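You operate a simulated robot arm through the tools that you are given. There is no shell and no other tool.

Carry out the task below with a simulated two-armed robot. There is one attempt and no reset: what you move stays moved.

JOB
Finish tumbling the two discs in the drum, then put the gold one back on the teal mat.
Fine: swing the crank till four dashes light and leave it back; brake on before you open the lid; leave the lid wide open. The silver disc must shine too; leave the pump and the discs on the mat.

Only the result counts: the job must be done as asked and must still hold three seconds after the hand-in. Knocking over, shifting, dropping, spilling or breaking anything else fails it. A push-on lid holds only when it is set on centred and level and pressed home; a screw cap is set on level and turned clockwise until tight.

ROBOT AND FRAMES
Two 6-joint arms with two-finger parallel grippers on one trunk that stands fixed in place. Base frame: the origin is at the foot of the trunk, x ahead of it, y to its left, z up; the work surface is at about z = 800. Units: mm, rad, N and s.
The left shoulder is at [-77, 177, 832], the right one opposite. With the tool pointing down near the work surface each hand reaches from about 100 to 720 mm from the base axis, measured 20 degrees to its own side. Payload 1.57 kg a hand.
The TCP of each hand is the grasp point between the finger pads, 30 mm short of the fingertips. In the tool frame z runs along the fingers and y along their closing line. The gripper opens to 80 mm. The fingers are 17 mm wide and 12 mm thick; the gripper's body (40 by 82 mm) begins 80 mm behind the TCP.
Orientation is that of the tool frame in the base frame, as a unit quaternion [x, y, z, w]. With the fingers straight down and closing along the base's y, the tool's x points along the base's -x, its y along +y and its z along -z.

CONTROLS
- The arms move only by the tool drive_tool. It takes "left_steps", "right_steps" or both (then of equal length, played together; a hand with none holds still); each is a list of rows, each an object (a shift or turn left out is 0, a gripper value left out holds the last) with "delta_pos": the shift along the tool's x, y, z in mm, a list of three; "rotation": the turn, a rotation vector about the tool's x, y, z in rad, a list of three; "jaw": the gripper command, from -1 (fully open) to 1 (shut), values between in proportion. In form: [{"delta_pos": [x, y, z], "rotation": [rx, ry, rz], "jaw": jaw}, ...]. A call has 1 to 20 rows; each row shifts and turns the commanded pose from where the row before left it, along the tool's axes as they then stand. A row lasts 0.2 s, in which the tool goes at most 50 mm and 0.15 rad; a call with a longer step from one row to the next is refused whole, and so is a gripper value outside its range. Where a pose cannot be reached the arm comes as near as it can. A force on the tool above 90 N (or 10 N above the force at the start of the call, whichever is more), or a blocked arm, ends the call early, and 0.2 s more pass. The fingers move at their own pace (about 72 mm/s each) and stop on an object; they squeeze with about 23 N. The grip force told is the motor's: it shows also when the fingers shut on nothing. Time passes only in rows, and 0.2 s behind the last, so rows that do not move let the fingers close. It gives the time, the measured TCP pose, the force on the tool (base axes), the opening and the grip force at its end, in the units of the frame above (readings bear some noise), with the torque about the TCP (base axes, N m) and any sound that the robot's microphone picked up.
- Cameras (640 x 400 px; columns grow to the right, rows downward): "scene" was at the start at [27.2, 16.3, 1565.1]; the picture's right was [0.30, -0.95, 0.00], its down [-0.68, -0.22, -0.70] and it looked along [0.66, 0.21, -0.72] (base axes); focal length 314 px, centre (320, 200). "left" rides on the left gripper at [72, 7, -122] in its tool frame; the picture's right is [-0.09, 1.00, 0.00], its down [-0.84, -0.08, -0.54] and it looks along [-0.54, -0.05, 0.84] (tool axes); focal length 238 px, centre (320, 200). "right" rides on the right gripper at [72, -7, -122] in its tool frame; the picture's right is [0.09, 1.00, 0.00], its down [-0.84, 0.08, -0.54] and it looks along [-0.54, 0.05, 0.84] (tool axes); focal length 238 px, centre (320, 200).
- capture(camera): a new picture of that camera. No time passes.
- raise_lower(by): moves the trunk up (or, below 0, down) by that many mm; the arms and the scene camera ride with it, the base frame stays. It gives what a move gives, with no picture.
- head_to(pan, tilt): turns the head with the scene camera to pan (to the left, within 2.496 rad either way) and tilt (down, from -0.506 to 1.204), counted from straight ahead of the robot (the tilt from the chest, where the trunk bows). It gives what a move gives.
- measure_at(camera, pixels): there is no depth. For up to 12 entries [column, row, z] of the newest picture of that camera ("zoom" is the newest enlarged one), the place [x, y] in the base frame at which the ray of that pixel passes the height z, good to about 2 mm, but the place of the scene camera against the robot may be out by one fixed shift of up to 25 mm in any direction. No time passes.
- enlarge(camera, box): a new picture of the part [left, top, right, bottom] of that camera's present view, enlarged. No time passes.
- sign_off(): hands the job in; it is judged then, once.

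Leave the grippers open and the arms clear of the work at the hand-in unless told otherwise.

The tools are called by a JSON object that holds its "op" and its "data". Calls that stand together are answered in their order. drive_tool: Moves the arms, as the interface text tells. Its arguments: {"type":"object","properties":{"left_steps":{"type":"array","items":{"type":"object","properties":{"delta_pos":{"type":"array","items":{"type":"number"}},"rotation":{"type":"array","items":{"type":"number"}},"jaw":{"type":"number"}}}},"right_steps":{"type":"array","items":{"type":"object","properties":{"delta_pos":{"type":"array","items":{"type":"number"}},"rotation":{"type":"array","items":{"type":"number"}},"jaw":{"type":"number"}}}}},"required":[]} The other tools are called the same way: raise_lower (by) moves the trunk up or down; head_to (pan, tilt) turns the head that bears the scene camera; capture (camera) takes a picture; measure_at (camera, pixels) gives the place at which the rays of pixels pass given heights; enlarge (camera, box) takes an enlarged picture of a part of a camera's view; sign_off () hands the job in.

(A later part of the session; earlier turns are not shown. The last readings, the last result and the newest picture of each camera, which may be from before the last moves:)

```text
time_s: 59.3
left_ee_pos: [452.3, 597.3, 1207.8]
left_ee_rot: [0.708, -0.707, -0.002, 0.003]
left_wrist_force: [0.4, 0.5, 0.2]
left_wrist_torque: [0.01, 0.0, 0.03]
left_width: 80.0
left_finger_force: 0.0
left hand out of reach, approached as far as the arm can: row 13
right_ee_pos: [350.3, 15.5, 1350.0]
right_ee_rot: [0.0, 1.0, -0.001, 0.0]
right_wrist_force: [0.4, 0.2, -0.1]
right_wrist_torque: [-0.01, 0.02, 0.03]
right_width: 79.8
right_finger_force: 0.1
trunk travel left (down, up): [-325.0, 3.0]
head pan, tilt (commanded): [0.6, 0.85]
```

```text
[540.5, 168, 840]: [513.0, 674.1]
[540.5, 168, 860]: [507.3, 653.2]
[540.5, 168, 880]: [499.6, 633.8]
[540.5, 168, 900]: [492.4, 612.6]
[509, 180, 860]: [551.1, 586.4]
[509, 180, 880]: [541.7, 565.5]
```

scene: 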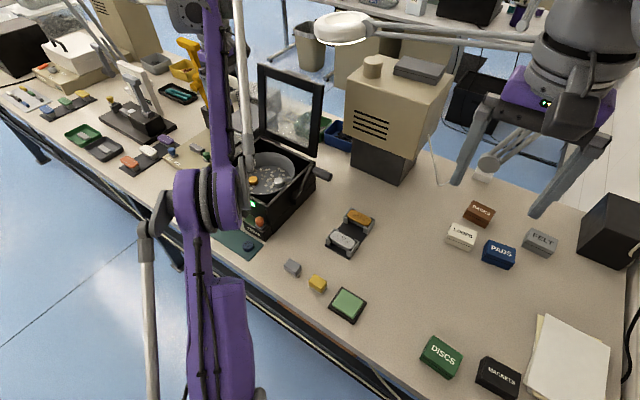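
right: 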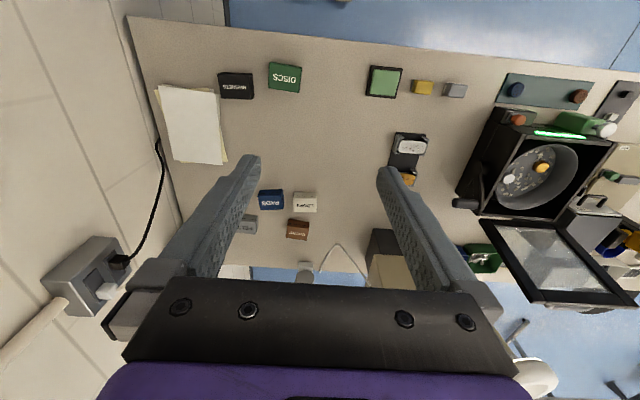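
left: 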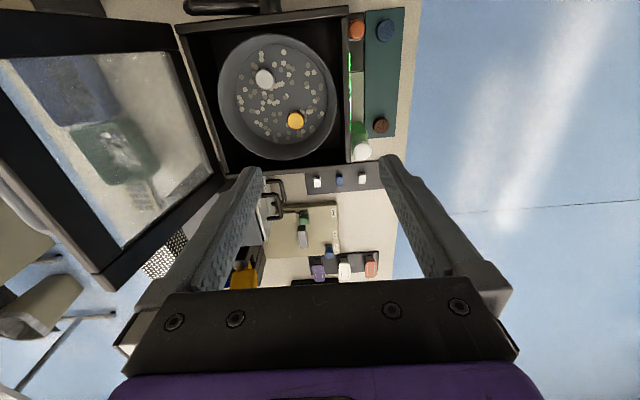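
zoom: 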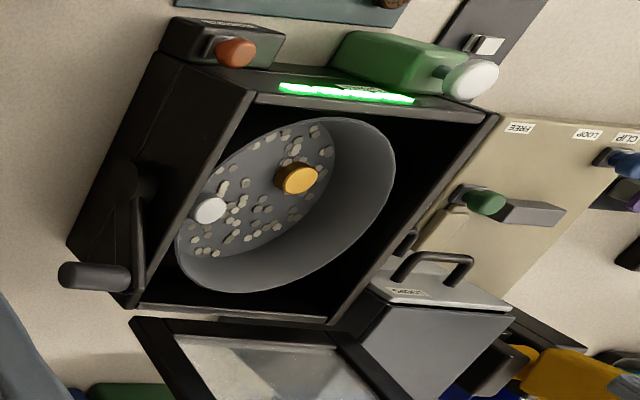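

The gold disc's top is at about (500.5, 634, 880–885), 31 mm across. The silver disc is at (542, 564). I'll turn the fingers 30° so they close tangentially to the pan, open them to 50 mm, and move down above the gold disc.

{"op": "drive_tool", "data": {"left_steps": [{"rotation": [0, 0, -0.131], "jaw": -0.25}, {"rotation": [0, 0, -0.131]}, {"rotation": [0, 0, -0.131]}, {"rotation": [0, 0, -0.131]}, {"delta_pos": [-1.3, -10, 34.7]}, {"delta_pos": [-1.3, -10, 34.7]}, {"delta_pos": [-1.3, -10, 34.7]}, {"delta_pos": [-1.3, -10, 34.7]}, {"delta_pos": [-1.3, -10, 34.7]}, {"delta_pos": [-1.3, -10, 34.7]}]}}

{"op": "capture", "data": {"camera": "left"}}

{"op": "enlarge", "data": {"camera": "right", "box": [460, 100, 640, 250]}}

```text
time_s: 61.5
left_ee_pos: [512.0, 644.0, 1010.0]
left_ee_rot: [0.867, -0.499, -0.003, 0.002]
left_wrist_force: [0.4, -0.6, -0.9]
left_wrist_torque: [-0.05, 0.02, -0.02]
left_width: 50.2
left_finger_force: 0.1
left hand out of reach, approached as far as the arm can: row 9, 10
right_ee_pos: [350.8, 15.2, 1350.4]
right_ee_rot: [0.0, 1.0, -0.001, 0.0]
right_wrist_force: [0.1, -0.9, 1.0]
right_wrist_torque: [0.01, -0.02, -0.01]
right_width: 80.3
right_finger_force: 0.1
trunk travel left (down, up): [-325.0, 3.0]
head pan, tilt (commanded): [0.6, 0.85]
```

```text
taken
```

left: 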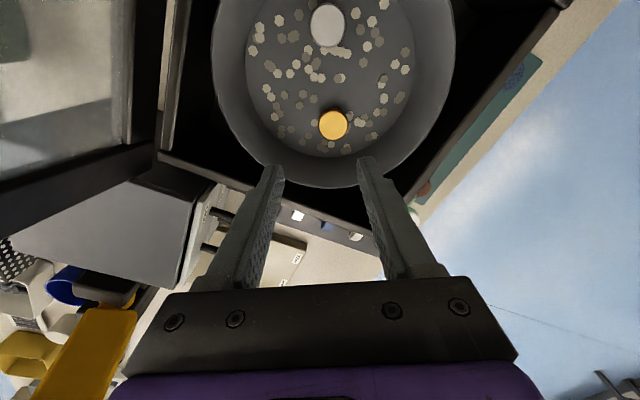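

```text
2.67 times, centred on (550, 175) of right
```

zoom: 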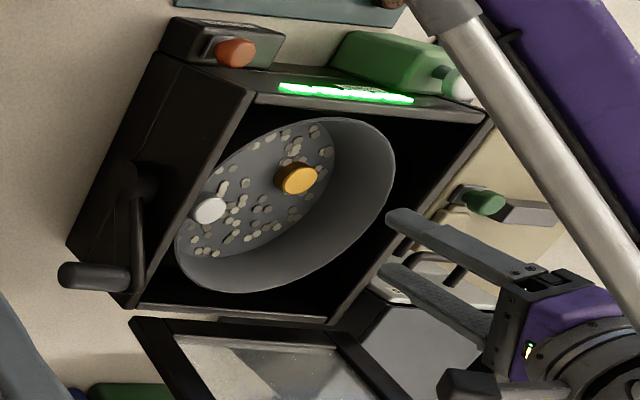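

The hand is at (512, 644, 1010), slightly beyond the disc. I'll measure the gold disc from this view.

{"op": "measure_at", "data": {"camera": "left", "pixels": [[333, 124, 870], [333, 124, 880], [333, 124, 885], [320, 124, 882], [347, 124, 882], [333, 111, 882], [333, 137, 875], [326, 22, 882], [350, 90, 868]]}}

{"op": "enlarge", "data": {"camera": "left", "box": [260, 60, 410, 200]}}

```text
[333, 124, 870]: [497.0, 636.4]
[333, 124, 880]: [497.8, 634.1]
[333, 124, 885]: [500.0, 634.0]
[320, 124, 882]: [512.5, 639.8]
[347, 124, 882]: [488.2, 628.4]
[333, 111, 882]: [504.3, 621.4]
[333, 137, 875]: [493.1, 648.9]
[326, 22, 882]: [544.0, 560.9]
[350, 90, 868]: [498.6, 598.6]
```

```text
2.86 times, centred on (335, 130) of left
```

zoom: 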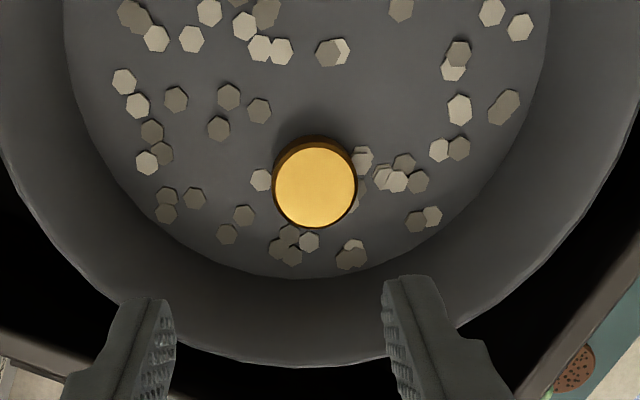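

The gold disc centre is at (499, 634), about 27 mm across. I'll centre over it and descend partway.

{"op": "drive_tool", "data": {"left_steps": [{"delta_pos": [2.4, 15.8, 0]}, {"delta_pos": [0, 0, 25]}, {"delta_pos": [0, 0, 25]}, {"delta_pos": [0, 0, 25]}]}}

{"op": "capture", "data": {"camera": "left"}}

{"op": "enlarge", "data": {"camera": "left", "box": [230, 60, 410, 220]}}

{"op": "enlarge", "data": {"camera": "right", "box": [480, 120, 620, 220]}}

```text
time_s: 62.5
left_ee_pos: [531.8, 661.1, 959.0]
left_ee_rot: [0.866, -0.499, -0.002, 0.002]
left_wrist_force: [-0.8, 0.1, -0.4]
left_wrist_torque: [0.03, -0.01, -0.01]
left_width: 49.9
left_finger_force: 0.1
left hand out of reach, approached as far as the arm can: row 1, 2, 3, 4
right_ee_pos: [350.4, 15.8, 1350.6]
right_ee_rot: [0.0, 1.0, 0.001, 0.0]
right_wrist_force: [-0.7, -0.4, -0.2]
right_wrist_torque: [0.0, 0.02, -0.01]
right_width: 79.8
right_finger_force: 0.1
trunk travel left (down, up): [-325.0, 3.0]
head pan, tilt (commanded): [0.6, 0.85]
```

```text
taken
```

left: 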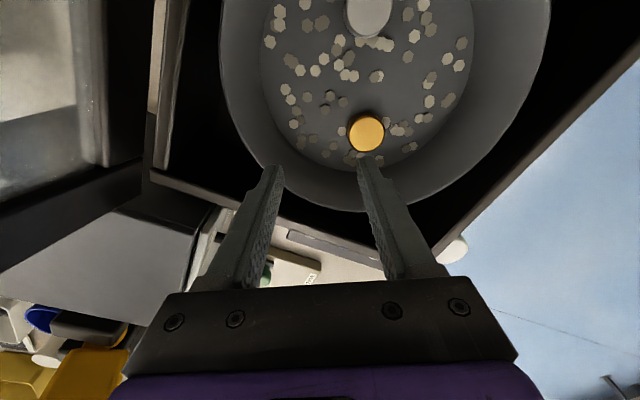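

```text
2.50 times, centred on (320, 140) of left
```

zoom: 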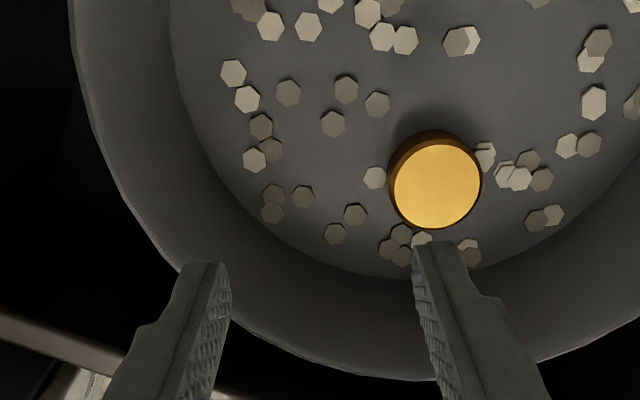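

```text
4.00 times, centred on (550, 170) of right
```

zoom: 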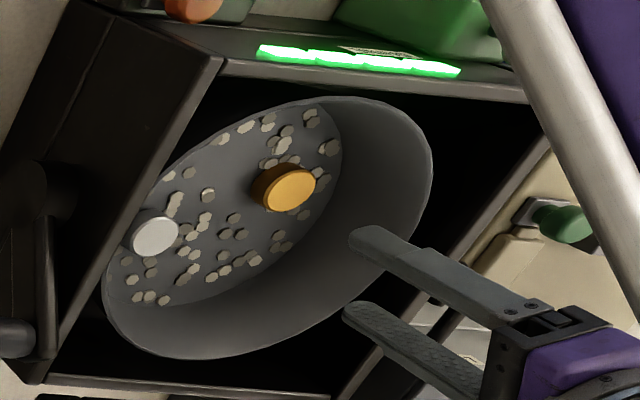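

The wrist has met a joint limit with this yaw, so the hand drifted off. I'll rise first, then turn the hand half a turn the other way (same closing line, opposite camera side), which should suit the wrist.

{"op": "drive_tool", "data": {"left_steps": [{"delta_pos": [0, 0, -40]}, {"delta_pos": [0, 0, -40]}, {"delta_pos": [0, 0, -40]}, {"rotation": [0, 0, 0.15]}, {"rotation": [0, 0, 0.15]}, {"rotation": [0, 0, 0.15]}, {"rotation": [0, 0, 0.15]}]}}

{"op": "capture", "data": {"camera": "scene"}}

```text
time_s: 64.1
left_ee_pos: [510.4, 642.8, 1059.7]
left_ee_rot: [-0.679, 0.734, 0.0, -0.002]
left_wrist_force: [-0.1, 0.9, -0.2]
left_wrist_torque: [0.0, -0.01, 0.01]
left_width: 49.8
left_finger_force: 0.1
left hand out of reach, approached as far as the arm can: row 2, 3, 7
right_ee_pos: [349.8, 14.2, 1349.1]
right_ee_rot: [0.001, 1.0, 0.0, 0.0]
right_wrist_force: [-0.1, -1.0, -0.2]
right_wrist_torque: [-0.02, -0.03, 0.02]
right_width: 80.1
right_finger_force: 0.0
trunk travel left (down, up): [-325.0, 3.0]
head pan, tilt (commanded): [0.6, 0.85]
```

```text
taken
```

scene: 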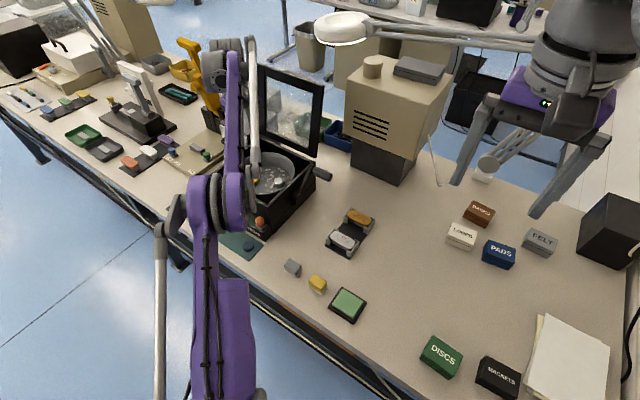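

I'll continue turning the hand to the +60° yaw at this height.

{"op": "drive_tool", "data": {"left_steps": [{"rotation": [0, 0, 0.15]}, {"rotation": [0, 0, 0.15]}, {"rotation": [0, 0, 0.15]}, {"rotation": [0, 0, 0.15]}, {"rotation": [0, 0, 0.15]}, {"rotation": [0, 0, 0.15]}, {"rotation": [0, 0, 0.15]}, {"rotation": [0, 0, 0.15]}, {"rotation": [0, 0, 0.15]}, {"rotation": [0, 0, 0.15]}, {"rotation": [0, 0, 0.15]}, {"rotation": [0, 0, 0.15]}, {"rotation": [0, 0, 0.15]}, {"rotation": [0, 0, 0.15]}, {"rotation": [0, 0, 0.15]}, {"rotation": [0, 0, 0.15]}, {"rotation": [0, 0, 0.14]}]}}

{"op": "capture", "data": {"camera": "left"}}

{"op": "capture", "data": {"camera": "scene"}}

{"op": "capture", "data": {"camera": "right"}}

```text
time_s: 67.7
left_ee_pos: [509.8, 642.9, 1059.0]
left_ee_rot: [0.499, 0.866, -0.001, -0.002]
left_wrist_force: [0.5, -0.2, -0.1]
left_wrist_torque: [0.01, -0.04, -0.02]
left_width: 50.1
left_finger_force: 0.0
right_ee_pos: [350.4, 14.3, 1349.4]
right_ee_rot: [0.0, 1.0, 0.0, 0.0]
right_wrist_force: [-0.3, 1.0, 0.4]
right_wrist_torque: [0.0, -0.03, -0.03]
right_width: 80.3
right_finger_force: 0.2
trunk travel left (down, up): [-325.0, 3.0]
head pan, tilt (commanded): [0.6, 0.85]
```

```text
taken
```

left: 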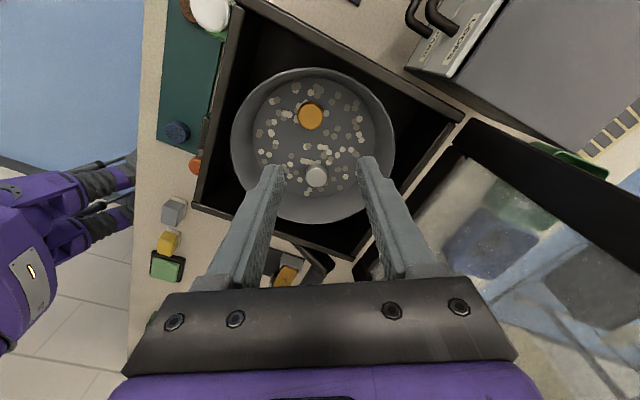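

```text
taken
```

scene: 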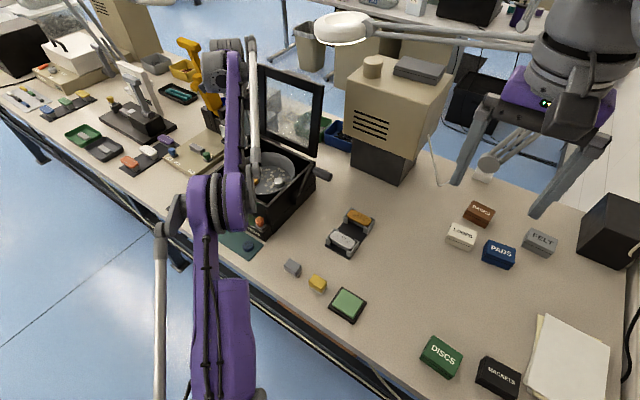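

```text
taken
```

right: 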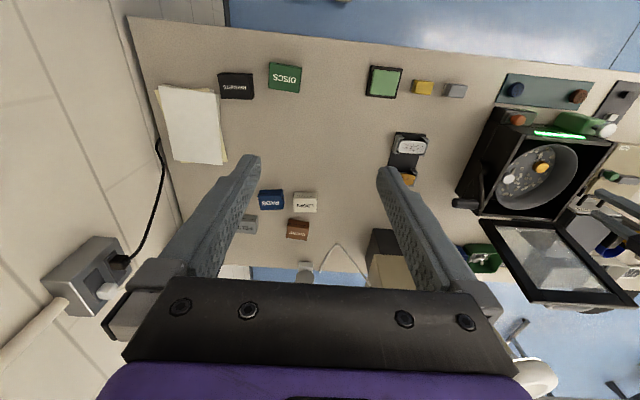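

The reach is fine now. The gold disc shows at (311, 116). I'll measure it and then centre over it.

{"op": "measure_at", "data": {"camera": "left", "pixels": [[311, 116, 875], [311, 116, 882], [311, 116, 888], [299, 116, 882], [323, 116, 882], [316, 176, 882], [314, 128, 868]]}}

{"op": "enlarge", "data": {"camera": "left", "box": [220, 60, 410, 230]}}

```text
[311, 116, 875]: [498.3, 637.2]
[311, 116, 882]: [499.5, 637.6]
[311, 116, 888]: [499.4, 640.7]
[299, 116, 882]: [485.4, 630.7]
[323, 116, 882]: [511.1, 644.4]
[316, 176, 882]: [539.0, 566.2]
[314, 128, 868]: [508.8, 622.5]
```

```text
2.35 times, centred on (315, 145) of left
```

zoom: 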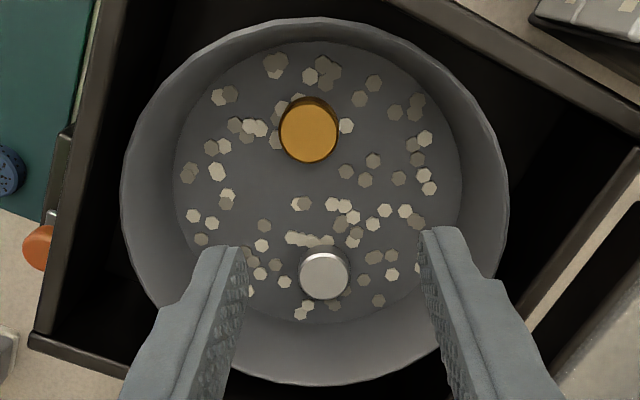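

The rays from opposite sides cross at about (498, 635.7, 874) for the disc's top. I'll shift −13.8 mm along the tool's y and descend to z≈930.

{"op": "drive_tool", "data": {"left_steps": [{"delta_pos": [-0.3, -13.8, 0]}, {"delta_pos": [0, 0, 30]}, {"delta_pos": [0, 0, 30]}, {"delta_pos": [0, 0, 30]}, {"delta_pos": [0, 0, 25]}]}}

{"op": "capture", "data": {"camera": "left"}}

{"op": "enlarge", "data": {"camera": "left", "box": [230, 80, 420, 240]}}

{"op": "enlarge", "data": {"camera": "right", "box": [480, 120, 620, 220]}}

```text
time_s: 68.9
left_ee_pos: [500.7, 635.3, 944.5]
left_ee_rot: [0.498, 0.867, -0.002, -0.002]
left_wrist_force: [0.7, -0.9, -1.1]
left_wrist_torque: [0.02, -0.02, -0.05]
left_width: 50.1
left_finger_force: 0.0
right_ee_pos: [349.8, 15.7, 1349.8]
right_ee_rot: [0.0, 1.0, 0.0, 0.001]
right_wrist_force: [0.6, -0.3, -0.9]
right_wrist_torque: [-0.05, -0.01, 0.02]
right_width: 79.8
right_finger_force: 0.0
trunk travel left (down, up): [-325.0, 3.0]
head pan, tilt (commanded): [0.6, 0.85]
```

```text
taken
```

left: 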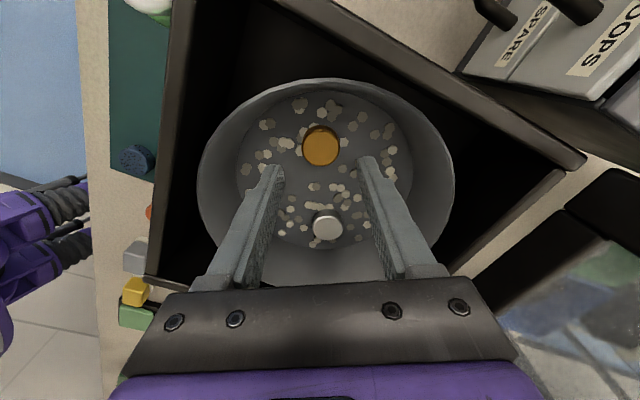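

```text
2.50 times, centred on (325, 160) of left
```

zoom: 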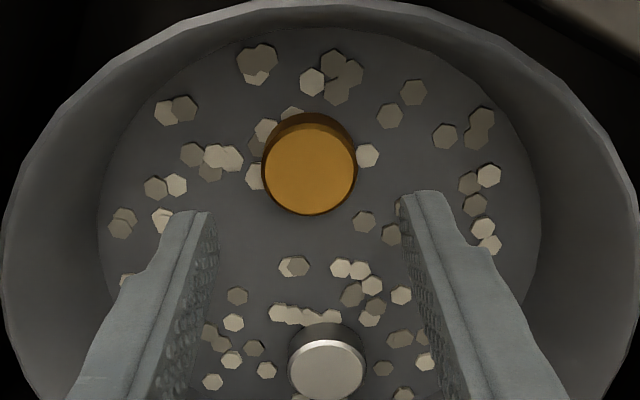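

```text
4.00 times, centred on (550, 170) of right
```

zoom: 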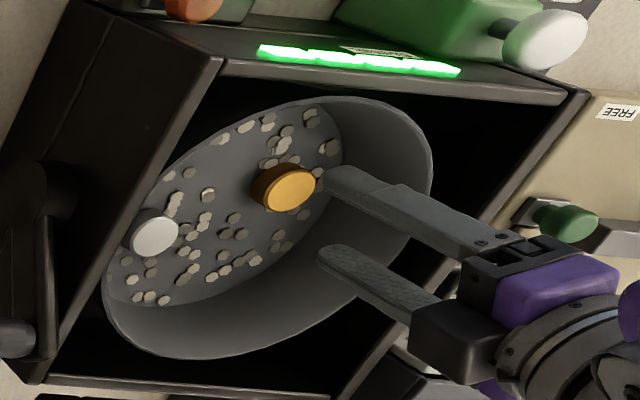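

The disc is centred between the fingers in the picture. I'll verify the depth direction once more from here.

{"op": "measure_at", "data": {"camera": "left", "pixels": [[320.6, 148, 868], [320.6, 148, 874], [320.6, 148, 880], [302, 148, 874], [339, 148, 874], [320, 128, 874], [320, 165, 874]]}}

```text
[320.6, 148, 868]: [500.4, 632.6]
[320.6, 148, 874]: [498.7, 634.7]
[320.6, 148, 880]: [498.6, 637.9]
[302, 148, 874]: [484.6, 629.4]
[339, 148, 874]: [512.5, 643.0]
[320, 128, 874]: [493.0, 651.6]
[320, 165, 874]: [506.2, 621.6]
```

The disc centre is at (498.7, 634.7), 31 mm across. I'll adjust −2 mm, then descend to z≈899 and watch the force.

{"op": "drive_tool", "data": {"left_steps": [{"delta_pos": [0.3, -2, 15]}, {"delta_pos": [0, 0, 15]}, {"delta_pos": [0, 0, 10]}, {"delta_pos": [0, 0, 6]}]}}

{"op": "capture", "data": {"camera": "left"}}

{"op": "enlarge", "data": {"camera": "left", "box": [230, 80, 420, 240]}}

{"op": "enlarge", "data": {"camera": "right", "box": [500, 130, 600, 200]}}

```text
time_s: 69.9
left_ee_pos: [497.3, 634.9, 898.2]
left_ee_rot: [0.498, 0.867, -0.001, -0.001]
left_wrist_force: [-0.4, 0.5, -0.2]
left_wrist_torque: [0.0, 0.01, -0.01]
left_width: 50.0
left_finger_force: 0.0
right_ee_pos: [348.6, 15.2, 1349.1]
right_ee_rot: [0.0, 1.0, 0.001, -0.001]
right_wrist_force: [0.4, 1.1, 0.5]
right_wrist_torque: [-0.04, -0.01, 0.02]
right_width: 79.9
right_finger_force: 0.2
trunk travel left (down, up): [-325.0, 3.0]
head pan, tilt (commanded): [0.6, 0.85]
```

```text
taken
```

left: 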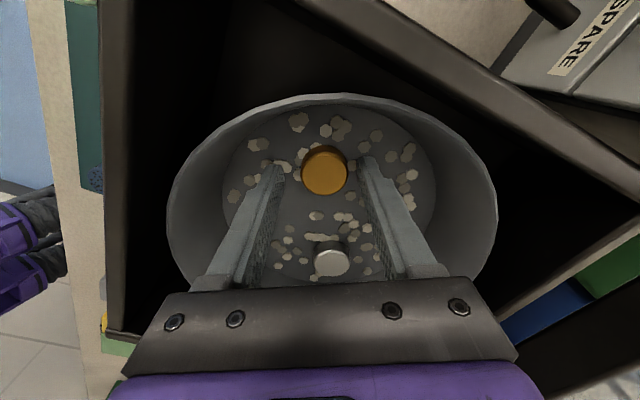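

```text
2.50 times, centred on (325, 160) of left
```

zoom: 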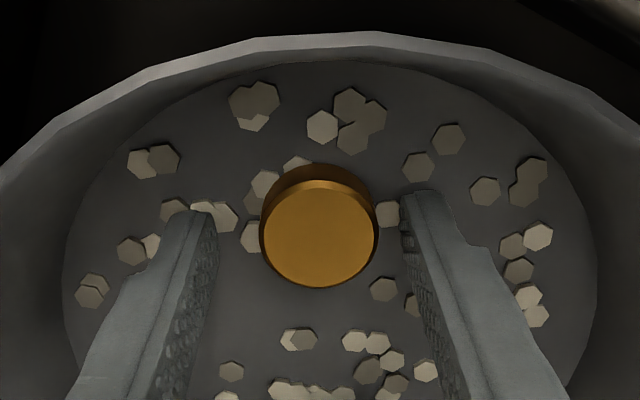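

```text
5.71 times, centred on (550, 165) of right
```

zoom: 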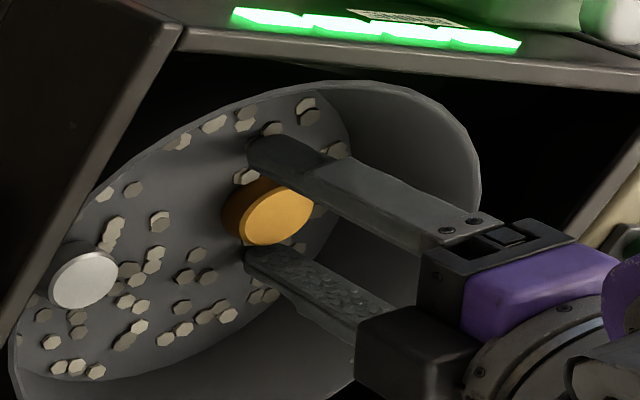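

The fingers straddle the disc with no contact force. I'll go 2.5 mm lower and close gently.

{"op": "drive_tool", "data": {"left_steps": [{"delta_pos": [0, 0, 2.5]}, {"jaw": 0.0}, {"jaw": 0.2}, {"jaw": 0.4}, {"jaw": 1}, {"jaw": 1}]}}

{"op": "capture", "data": {"camera": "left"}}

{"op": "enlarge", "data": {"camera": "left", "box": [230, 80, 420, 240]}}

```text
time_s: 71.3
left_ee_pos: [497.3, 634.2, 895.7]
left_ee_rot: [0.498, 0.867, -0.001, -0.002]
left_wrist_force: [0.9, -0.6, 0.4]
left_wrist_torque: [0.0, 0.04, -0.02]
left_width: 30.4
left_finger_force: 23.5
right_ee_pos: [350.0, 15.4, 1350.3]
right_ee_rot: [0.0, 1.0, 0.0, 0.0]
right_wrist_force: [0.7, -0.7, 0.9]
right_wrist_torque: [0.03, -0.01, -0.01]
right_width: 80.2
right_finger_force: 0.1
trunk travel left (down, up): [-325.0, 3.0]
head pan, tilt (commanded): [0.6, 0.85]
```

```text
taken
```

left: 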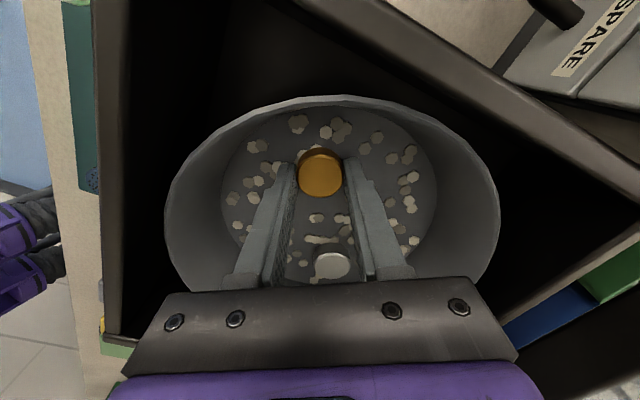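

```text
2.50 times, centred on (325, 160) of left
```

zoom: 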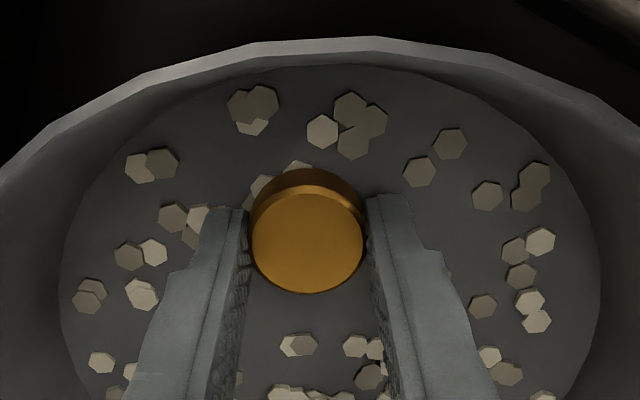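

The grip is 23.5 N at 30.4 mm. I'll lift slowly and check the disc comes along.

{"op": "drive_tool", "data": {"left_steps": [{"delta_pos": [0, 0, -5]}, {"delta_pos": [0, 0, -10]}, {"delta_pos": [0, 0, -15]}, {"delta_pos": [0, 0, -20]}]}}

{"op": "capture", "data": {"camera": "left"}}

{"op": "enlarge", "data": {"camera": "right", "box": [480, 110, 620, 210]}}

```text
time_s: 72.3
left_ee_pos: [496.2, 634.3, 947.2]
left_ee_rot: [0.497, 0.868, -0.002, -0.002]
left_wrist_force: [0.0, 0.2, -0.2]
left_wrist_torque: [0.03, -0.03, 0.01]
left_width: 30.2
left_finger_force: 22.6
right_ee_pos: [350.0, 14.5, 1350.8]
right_ee_rot: [0.0, 1.0, 0.001, 0.0]
right_wrist_force: [0.5, -0.4, 0.0]
right_wrist_torque: [0.01, -0.03, 0.01]
right_width: 80.2
right_finger_force: 0.1
trunk travel left (down, up): [-325.0, 3.0]
head pan, tilt (commanded): [0.6, 0.85]
```

```text
taken
```

left: 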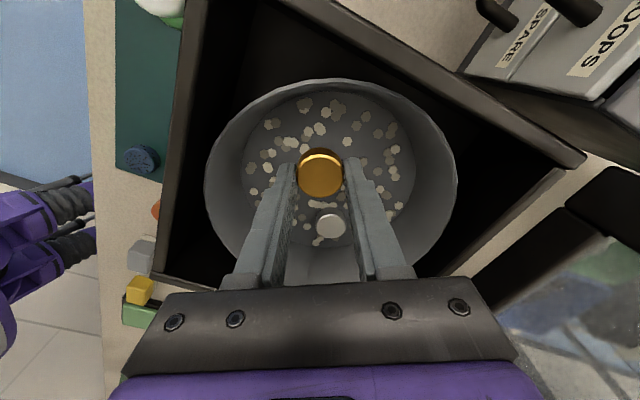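

```text
4.00 times, centred on (550, 160) of right
```

zoom: 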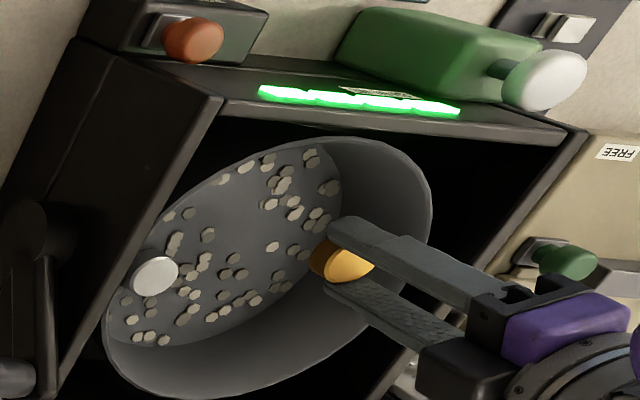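

The gold disc is held. I'll raise it, move it over the front wall to above the mat's middle between the blue and brown discs, around (325, 597), and look.

{"op": "drive_tool", "data": {"left_steps": [{"delta_pos": [0, 0, -25]}, {"delta_pos": [0, 0, -35]}, {"delta_pos": [0, 0, -35]}, {"delta_pos": [9, -27.8, 0]}, {"delta_pos": [9, -27.8, 0]}, {"delta_pos": [9, -27.8, 0]}, {"delta_pos": [9, -27.8, 0]}, {"delta_pos": [9, -27.8, 0]}, {"delta_pos": [8.5, -27.6, 0]}]}}

{"op": "capture", "data": {"camera": "left"}}

{"op": "capture", "data": {"camera": "right"}}

{"op": "capture", "data": {"camera": "scene"}}

```text
time_s: 74.3
left_ee_pos: [326.3, 595.1, 1043.3]
left_ee_rot: [0.498, 0.867, -0.001, 0.0]
left_wrist_force: [0.0, 0.2, -0.5]
left_wrist_torque: [0.02, 0.02, -0.01]
left_width: 30.2
left_finger_force: 23.7
right_ee_pos: [348.8, 14.4, 1350.7]
right_ee_rot: [0.0, 1.0, 0.0, 0.0]
right_wrist_force: [-0.4, -0.1, 0.6]
right_wrist_torque: [-0.02, 0.01, 0.02]
right_width: 80.0
right_finger_force: 0.0
trunk travel left (down, up): [-325.0, 3.0]
head pan, tilt (commanded): [0.6, 0.85]
```

```text
taken
```

left: 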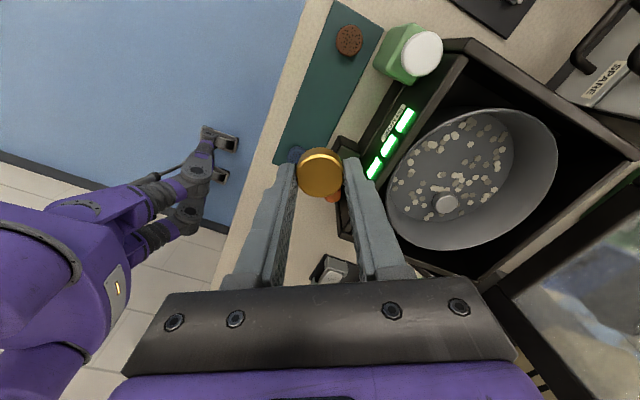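

```text
taken
```

right: 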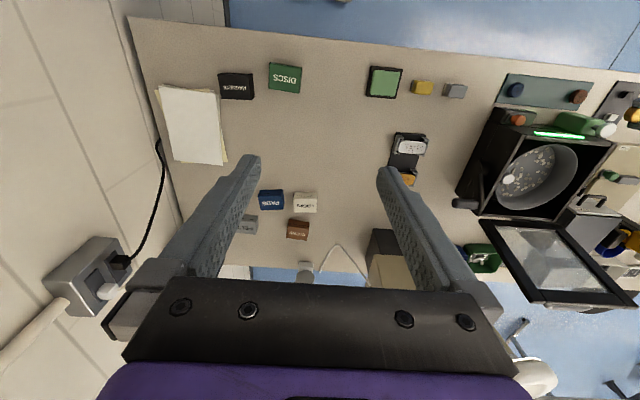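

```text
taken
```

scene: 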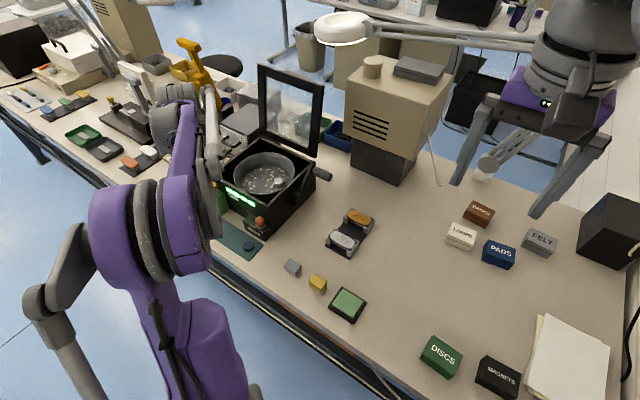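

The gold disc is held over the mat area. I'll measure the brown and blue discs and the mat edges in the left and right views.

{"op": "measure_at", "data": {"camera": "left", "pixels": [[349, 41, 812], [349, 41, 800], [335, 2, 800], [383, 28, 800], [274, 161, 800], [300, 90, 800], [345, 110, 800]]}}

{"op": "measure_at", "data": {"camera": "right", "pixels": [[516, 90, 812], [579, 97, 812], [504, 73, 800], [600, 84, 800], [586, 108, 800], [494, 103, 800], [545, 92, 800]]}}

{"op": "enlarge", "data": {"camera": "left", "box": [260, 0, 420, 220]}}

{"op": "enlarge", "data": {"camera": "right", "box": [480, 60, 620, 150]}}

```text
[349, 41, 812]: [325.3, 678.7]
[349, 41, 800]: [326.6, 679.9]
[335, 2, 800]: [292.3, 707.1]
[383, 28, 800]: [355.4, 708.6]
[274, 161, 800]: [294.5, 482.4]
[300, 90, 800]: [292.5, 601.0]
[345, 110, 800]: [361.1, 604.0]
```

```text
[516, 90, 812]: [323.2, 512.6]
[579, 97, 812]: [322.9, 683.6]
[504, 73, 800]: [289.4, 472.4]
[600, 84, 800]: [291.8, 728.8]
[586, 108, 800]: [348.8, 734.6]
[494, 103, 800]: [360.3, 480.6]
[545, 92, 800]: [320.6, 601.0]
```

```text
1.82 times, centred on (340, 110) of left
```

zoom: 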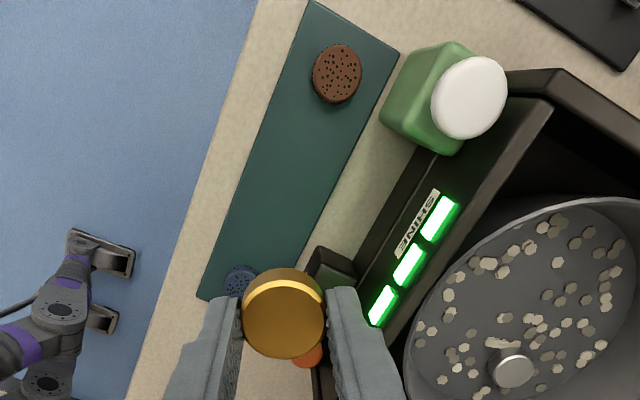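

```text
4.44 times, centred on (550, 105) of right
```

zoom: 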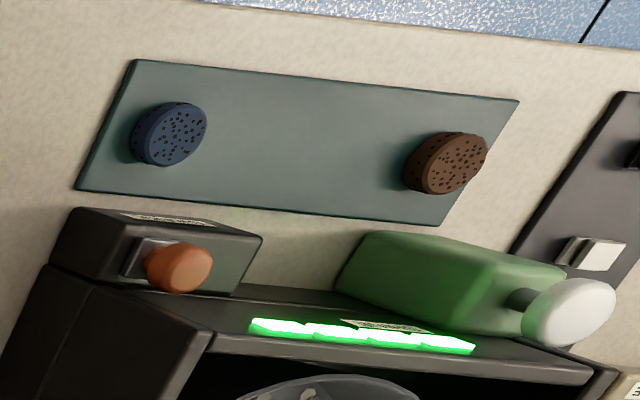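

The mat spans x 290–360, y 475–715, with the blue disc at (324, 512) and the brown at (324, 680), so (326, 595) is a good free spot. I'll descend to z≈860 first.

{"op": "drive_tool", "data": {"left_steps": [{"delta_pos": [0, 0, 40]}, {"delta_pos": [0, 0, 40]}, {"delta_pos": [0, 0, 40]}, {"delta_pos": [0, 0, 35]}, {"delta_pos": [0, 0, 28]}]}}

{"op": "capture", "data": {"camera": "left"}}

{"op": "enlarge", "data": {"camera": "right", "box": [480, 50, 640, 150]}}

```text
time_s: 75.5
left_ee_pos: [325.9, 597.6, 859.7]
left_ee_rot: [0.498, 0.867, -0.001, -0.003]
left_wrist_force: [0.5, 0.3, 0.0]
left_wrist_torque: [-0.03, 0.0, 0.04]
left_width: 29.8
left_finger_force: 22.4
right_ee_pos: [349.9, 16.2, 1350.2]
right_ee_rot: [0.0, 1.0, -0.001, 0.0]
right_wrist_force: [0.1, 0.0, -0.9]
right_wrist_torque: [-0.02, -0.01, -0.04]
right_width: 80.0
right_finger_force: 0.0
trunk travel left (down, up): [-325.0, 3.0]
head pan, tilt (commanded): [0.6, 0.85]
```

```text
taken
```

left: 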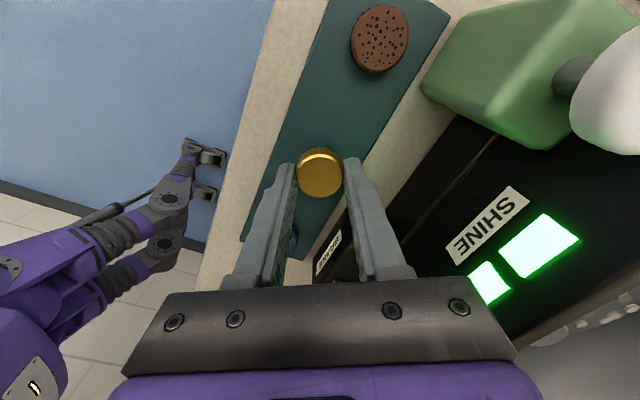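

```text
4.00 times, centred on (560, 100) of right
```

zoom: 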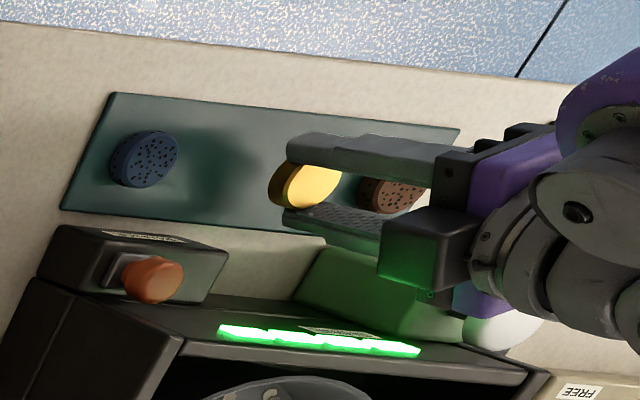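

All clear around. I'll go down slowly toward the mat.

{"op": "drive_tool", "data": {"left_steps": [{"delta_pos": [0, 0, 6]}, {"delta_pos": [0, 0, 5]}, {"delta_pos": [0, 0, 4]}, {"delta_pos": [0, 0, 3]}]}}

{"op": "enlarge", "data": {"camera": "right", "box": [500, 60, 600, 130]}}

```text
time_s: 76.5
left_ee_pos: [326.0, 596.7, 841.9]
left_ee_rot: [0.498, 0.867, -0.001, -0.002]
left_wrist_force: [0.1, -1.1, -1.0]
left_wrist_torque: [0.02, 0.03, 0.03]
left_width: 30.1
left_finger_force: 23.2
right_ee_pos: [349.4, 15.3, 1350.4]
right_ee_rot: [0.0, 1.0, -0.001, 0.0]
right_wrist_force: [-0.4, 0.4, 0.1]
right_wrist_torque: [-0.03, 0.0, -0.03]
right_width: 80.0
right_finger_force: 0.1
trunk travel left (down, up): [-325.0, 3.0]
head pan, tilt (commanded): [0.6, 0.85]
```

```text
5.71 times, centred on (550, 95) of right
```

zoom: 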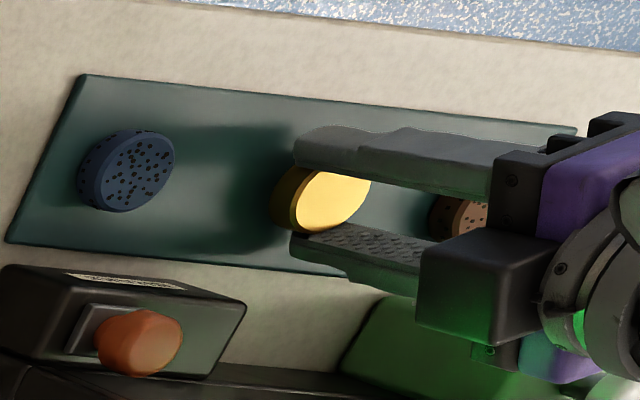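

No contact yet at z 841.9. I'll go 2 mm at a time.

{"op": "drive_tool", "data": {"left_steps": [{"delta_pos": [0, 0, 2]}, {"delta_pos": [0, 0, 1.5]}]}}

```text
time_s: 77.1
left_ee_pos: [324.7, 598.0, 839.1]
left_ee_rot: [0.498, 0.867, -0.001, -0.001]
left_wrist_force: [0.1, -0.3, 0.5]
left_wrist_torque: [0.0, -0.02, -0.01]
left_width: 30.3
left_finger_force: 23.2
right_ee_pos: [349.4, 15.0, 1349.2]
right_ee_rot: [0.0, 1.0, -0.001, 0.0]
right_wrist_force: [0.6, -0.7, -0.5]
right_wrist_torque: [0.02, -0.02, 0.0]
right_width: 80.0
right_finger_force: 0.1
trunk travel left (down, up): [-325.0, 3.0]
head pan, tilt (commanded): [0.6, 0.85]
```

No contact yet at z 839.1; I'll go 2 mm further.

{"op": "drive_tool", "data": {"left_steps": [{"delta_pos": [0, 0, 1]}, {"delta_pos": [0, 0, 1]}]}}

```text
time_s: 77.7
left_ee_pos: [324.8, 597.7, 835.4]
left_ee_rot: [0.498, 0.867, -0.001, -0.001]
left_wrist_force: [-0.6, 0.1, -0.2]
left_wrist_torque: [0.02, 0.03, 0.01]
left_width: 30.3
left_finger_force: 22.8
right_ee_pos: [349.5, 15.5, 1350.5]
right_ee_rot: [-0.001, 1.0, 0.0, -0.001]
right_wrist_force: [0.4, 0.1, 0.0]
right_wrist_torque: [-0.01, 0.0, -0.03]
right_width: 79.8
right_finger_force: 0.1
trunk travel left (down, up): [-325.0, 3.0]
head pan, tilt (commanded): [0.6, 0.85]
```

{"op": "drive_tool", "data": {"left_steps": [{"delta_pos": [0, 0, 1]}, {"delta_pos": [0, 0, 0.5]}]}}

{"op": "enlarge", "data": {"camera": "right", "box": [510, 70, 590, 130]}}

{"op": "enlarge", "data": {"camera": "left", "box": [260, 120, 380, 220]}}

```text
time_s: 78.3
left_ee_pos: [325.6, 597.0, 835.4]
left_ee_rot: [0.497, 0.868, -0.001, -0.002]
left_wrist_force: [-0.8, 1.6, 5.6]
left_wrist_torque: [0.09, -0.02, 0.02]
left_width: 30.2
left_finger_force: 22.6
right_ee_pos: [348.7, 13.9, 1350.8]
right_ee_rot: [0.0, 1.0, 0.0, 0.0]
right_wrist_force: [0.2, 1.1, 0.9]
right_wrist_torque: [0.02, -0.02, 0.0]
right_width: 79.7
right_finger_force: 0.0
trunk travel left (down, up): [-325.0, 3.0]
head pan, tilt (commanded): [0.6, 0.85]
```

```text
6.67 times, centred on (550, 100) of right
```

zoom: 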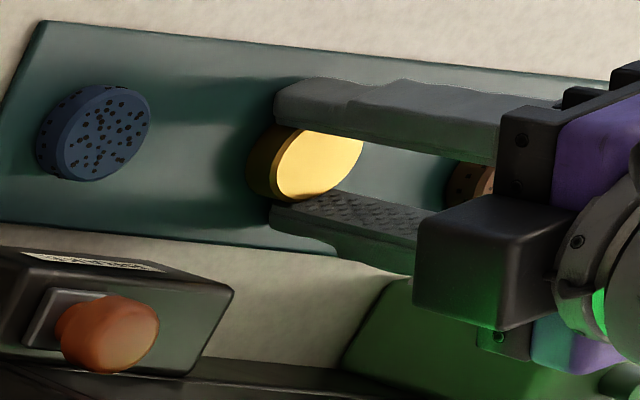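

```text
4.00 times, centred on (320, 170) of left
```

zoom: 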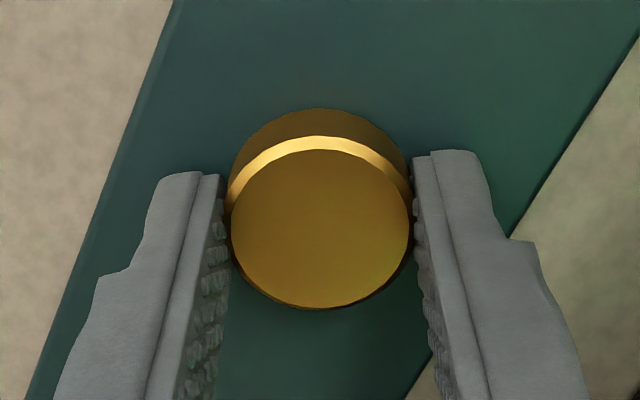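

Contact is felt (5.6 N), so the disc rests on the mat. I'll open a little to release, then rise straight up.

{"op": "drive_tool", "data": {"left_steps": [{"jaw": 0.15}, {"jaw": 0.0}, {"jaw": -0.1}, {"jaw": -0.1}, {"delta_pos": [0, 0, -5]}, {"delta_pos": [0, 0, -15]}, {"delta_pos": [0, 0, -30]}, {"delta_pos": [0, 0, -40]}, {"delta_pos": [0, 0, -40]}]}}

{"op": "capture", "data": {"camera": "left"}}

{"op": "enlarge", "data": {"camera": "right", "box": [480, 50, 640, 150]}}

```text
time_s: 80.3
left_ee_pos: [326.8, 594.4, 963.6]
left_ee_rot: [0.497, 0.868, -0.001, -0.002]
left_wrist_force: [-0.3, -0.6, 0.4]
left_wrist_torque: [0.01, 0.0, 0.03]
left_width: 43.9
left_finger_force: 0.1
right_ee_pos: [349.5, 15.2, 1350.5]
right_ee_rot: [0.001, 1.0, 0.0, 0.0]
right_wrist_force: [-0.3, -0.6, -0.5]
right_wrist_torque: [0.02, 0.0, 0.04]
right_width: 79.9
right_finger_force: 0.1
trunk travel left (down, up): [-325.0, 3.0]
head pan, tilt (commanded): [0.6, 0.85]
```

```text
taken
```

left: 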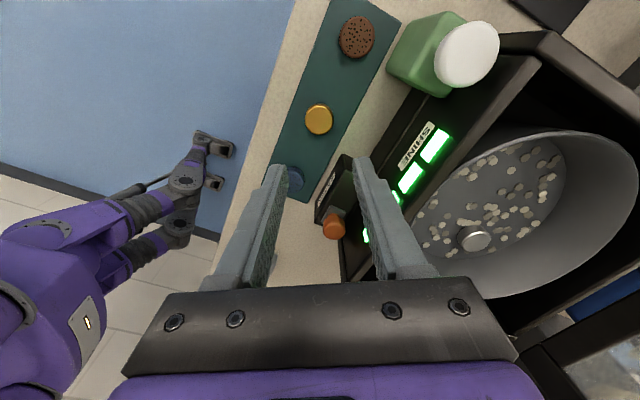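

```text
4.00 times, centred on (560, 100) of right
```

zoom: 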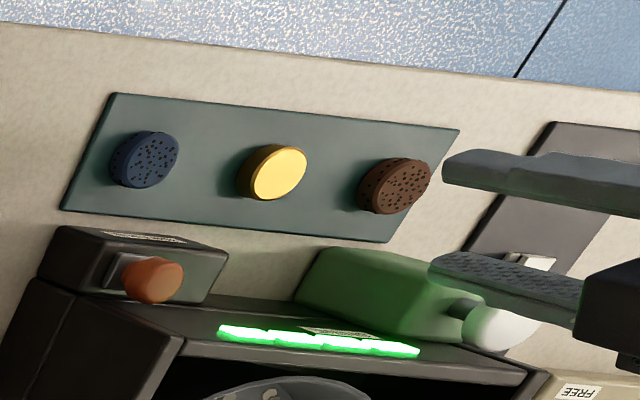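

The gold disc sits on the mat between the blue and brown discs. I'll move the left arm up and away to its starting area with the gripper open.

{"op": "drive_tool", "data": {"left_steps": [{"delta_pos": [0, 0, -40], "jaw": -1}, {"delta_pos": [0, 0, -40]}, {"delta_pos": [0, 0, -40]}, {"delta_pos": [0, 0, -40]}, {"delta_pos": [-36.7, -21.2, -15]}, {"delta_pos": [-36.7, -21.2, -15]}, {"delta_pos": [-36.7, -21.2, -15]}, {"delta_pos": [-36.7, -21.2, -15]}, {"delta_pos": [-36.7, -21.2, -15]}, {"delta_pos": [-36.7, -21.2, -15]}, {"rotation": [0, 0, -0.15]}, {"rotation": [0, 0, -0.15]}, {"rotation": [0, 0, -0.15]}, {"rotation": [0, 0, -0.15]}, {"rotation": [0, 0, -0.15]}, {"rotation": [0, 0, -0.15]}, {"rotation": [0, 0, -0.15]}]}}

{"op": "head_to", "data": {"pan": 0.75, "tilt": 0.75}}

{"op": "capture", "data": {"camera": "left"}}

{"op": "capture", "data": {"camera": "scene"}}

{"op": "capture", "data": {"camera": "right"}}

```text
time_s: 83.9
left_ee_pos: [327.3, 342.7, 1214.7]
left_ee_rot: [-0.006, 1.0, 0.001, -0.002]
left_wrist_force: [-0.1, 0.5, 0.4]
left_wrist_torque: [0.0, 0.04, 0.0]
left_width: 79.9
left_finger_force: 0.0
right_ee_pos: [350.0, 14.6, 1350.7]
right_ee_rot: [0.0, 1.0, 0.0, -0.001]
right_wrist_force: [-0.2, 0.2, -0.2]
right_wrist_torque: [0.0, 0.03, 0.01]
right_width: 80.1
right_finger_force: 0.0
trunk travel left (down, up): [-325.0, 3.0]
head pan, tilt (commanded): [0.6, 0.85]
```

```text
time_s: 84.6
left_ee_pos: [328.4, 341.4, 1215.7]
left_ee_rot: [-0.003, 1.0, 0.0, -0.002]
left_wrist_force: [0.5, 0.1, 1.1]
left_wrist_torque: [0.02, 0.0, -0.01]
left_width: 80.4
left_finger_force: 0.1
right_ee_pos: [349.8, 14.9, 1350.3]
right_ee_rot: [0.0, 1.0, 0.0, 0.0]
right_wrist_force: [0.1, 0.2, -0.2]
right_wrist_torque: [0.02, -0.01, 0.02]
right_width: 80.0
right_finger_force: 0.1
trunk travel left (down, up): [-325.0, 3.0]
head pan, tilt (commanded): [0.75, 0.75]
```

```text
taken
```

left: 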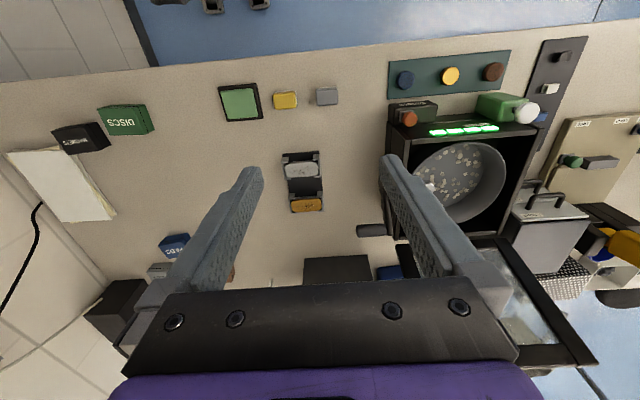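

```text
taken
```

scene: 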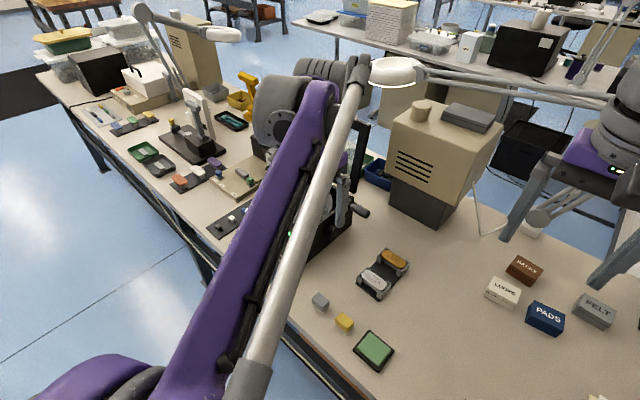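

```text
taken
```

right: 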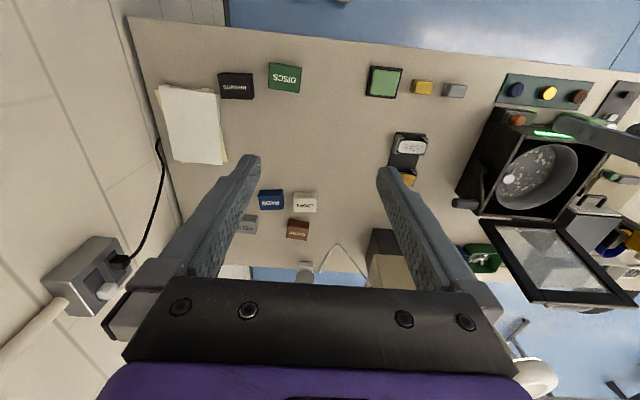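

I'll check the lid angle, crank, brake, dashes and silver disc in zoomed views.

{"op": "enlarge", "data": {"camera": "right", "box": [450, 60, 640, 320]}}

{"op": "enlarge", "data": {"camera": "left", "box": [350, 40, 620, 380]}}

{"op": "measure_at", "data": {"camera": "right", "pixels": [[521, 302, 1165], [521, 302, 1170], [521, 302, 1150], [482, 221, 940], [483, 222, 925]]}}

{"op": "measure_at", "data": {"camera": "left", "pixels": [[596, 364, 1165], [519, 367, 1165], [519, 367, 1150], [357, 230, 950]]}}

```text
1.54 times, centred on (545, 190) of right
```

zoom: 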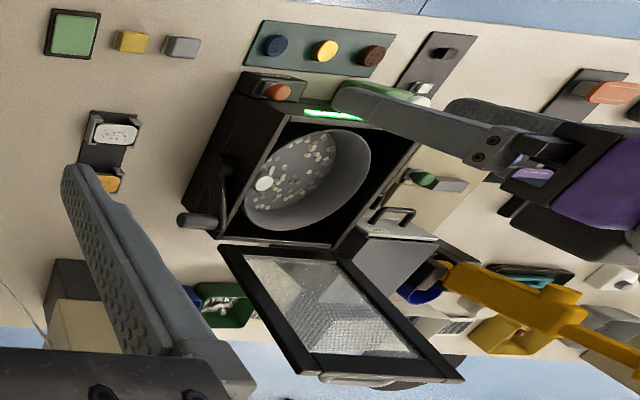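

```text
1.18 times, centred on (485, 210) of left
```

zoom: 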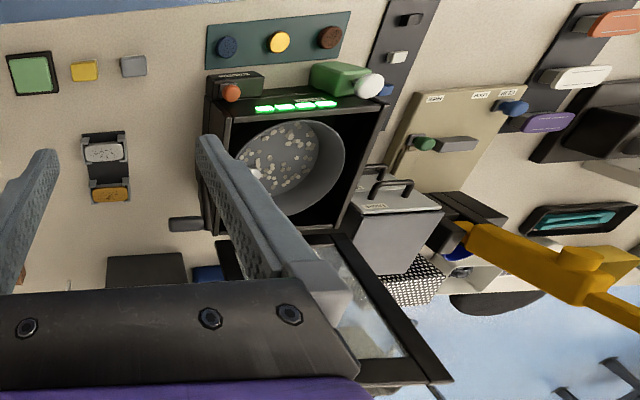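

```text
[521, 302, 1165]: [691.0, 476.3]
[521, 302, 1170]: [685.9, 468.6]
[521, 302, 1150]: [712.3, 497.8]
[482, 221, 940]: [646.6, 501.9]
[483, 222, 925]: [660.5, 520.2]
```

```text
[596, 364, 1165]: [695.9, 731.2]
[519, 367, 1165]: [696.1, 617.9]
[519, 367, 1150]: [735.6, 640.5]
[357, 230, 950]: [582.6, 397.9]
```

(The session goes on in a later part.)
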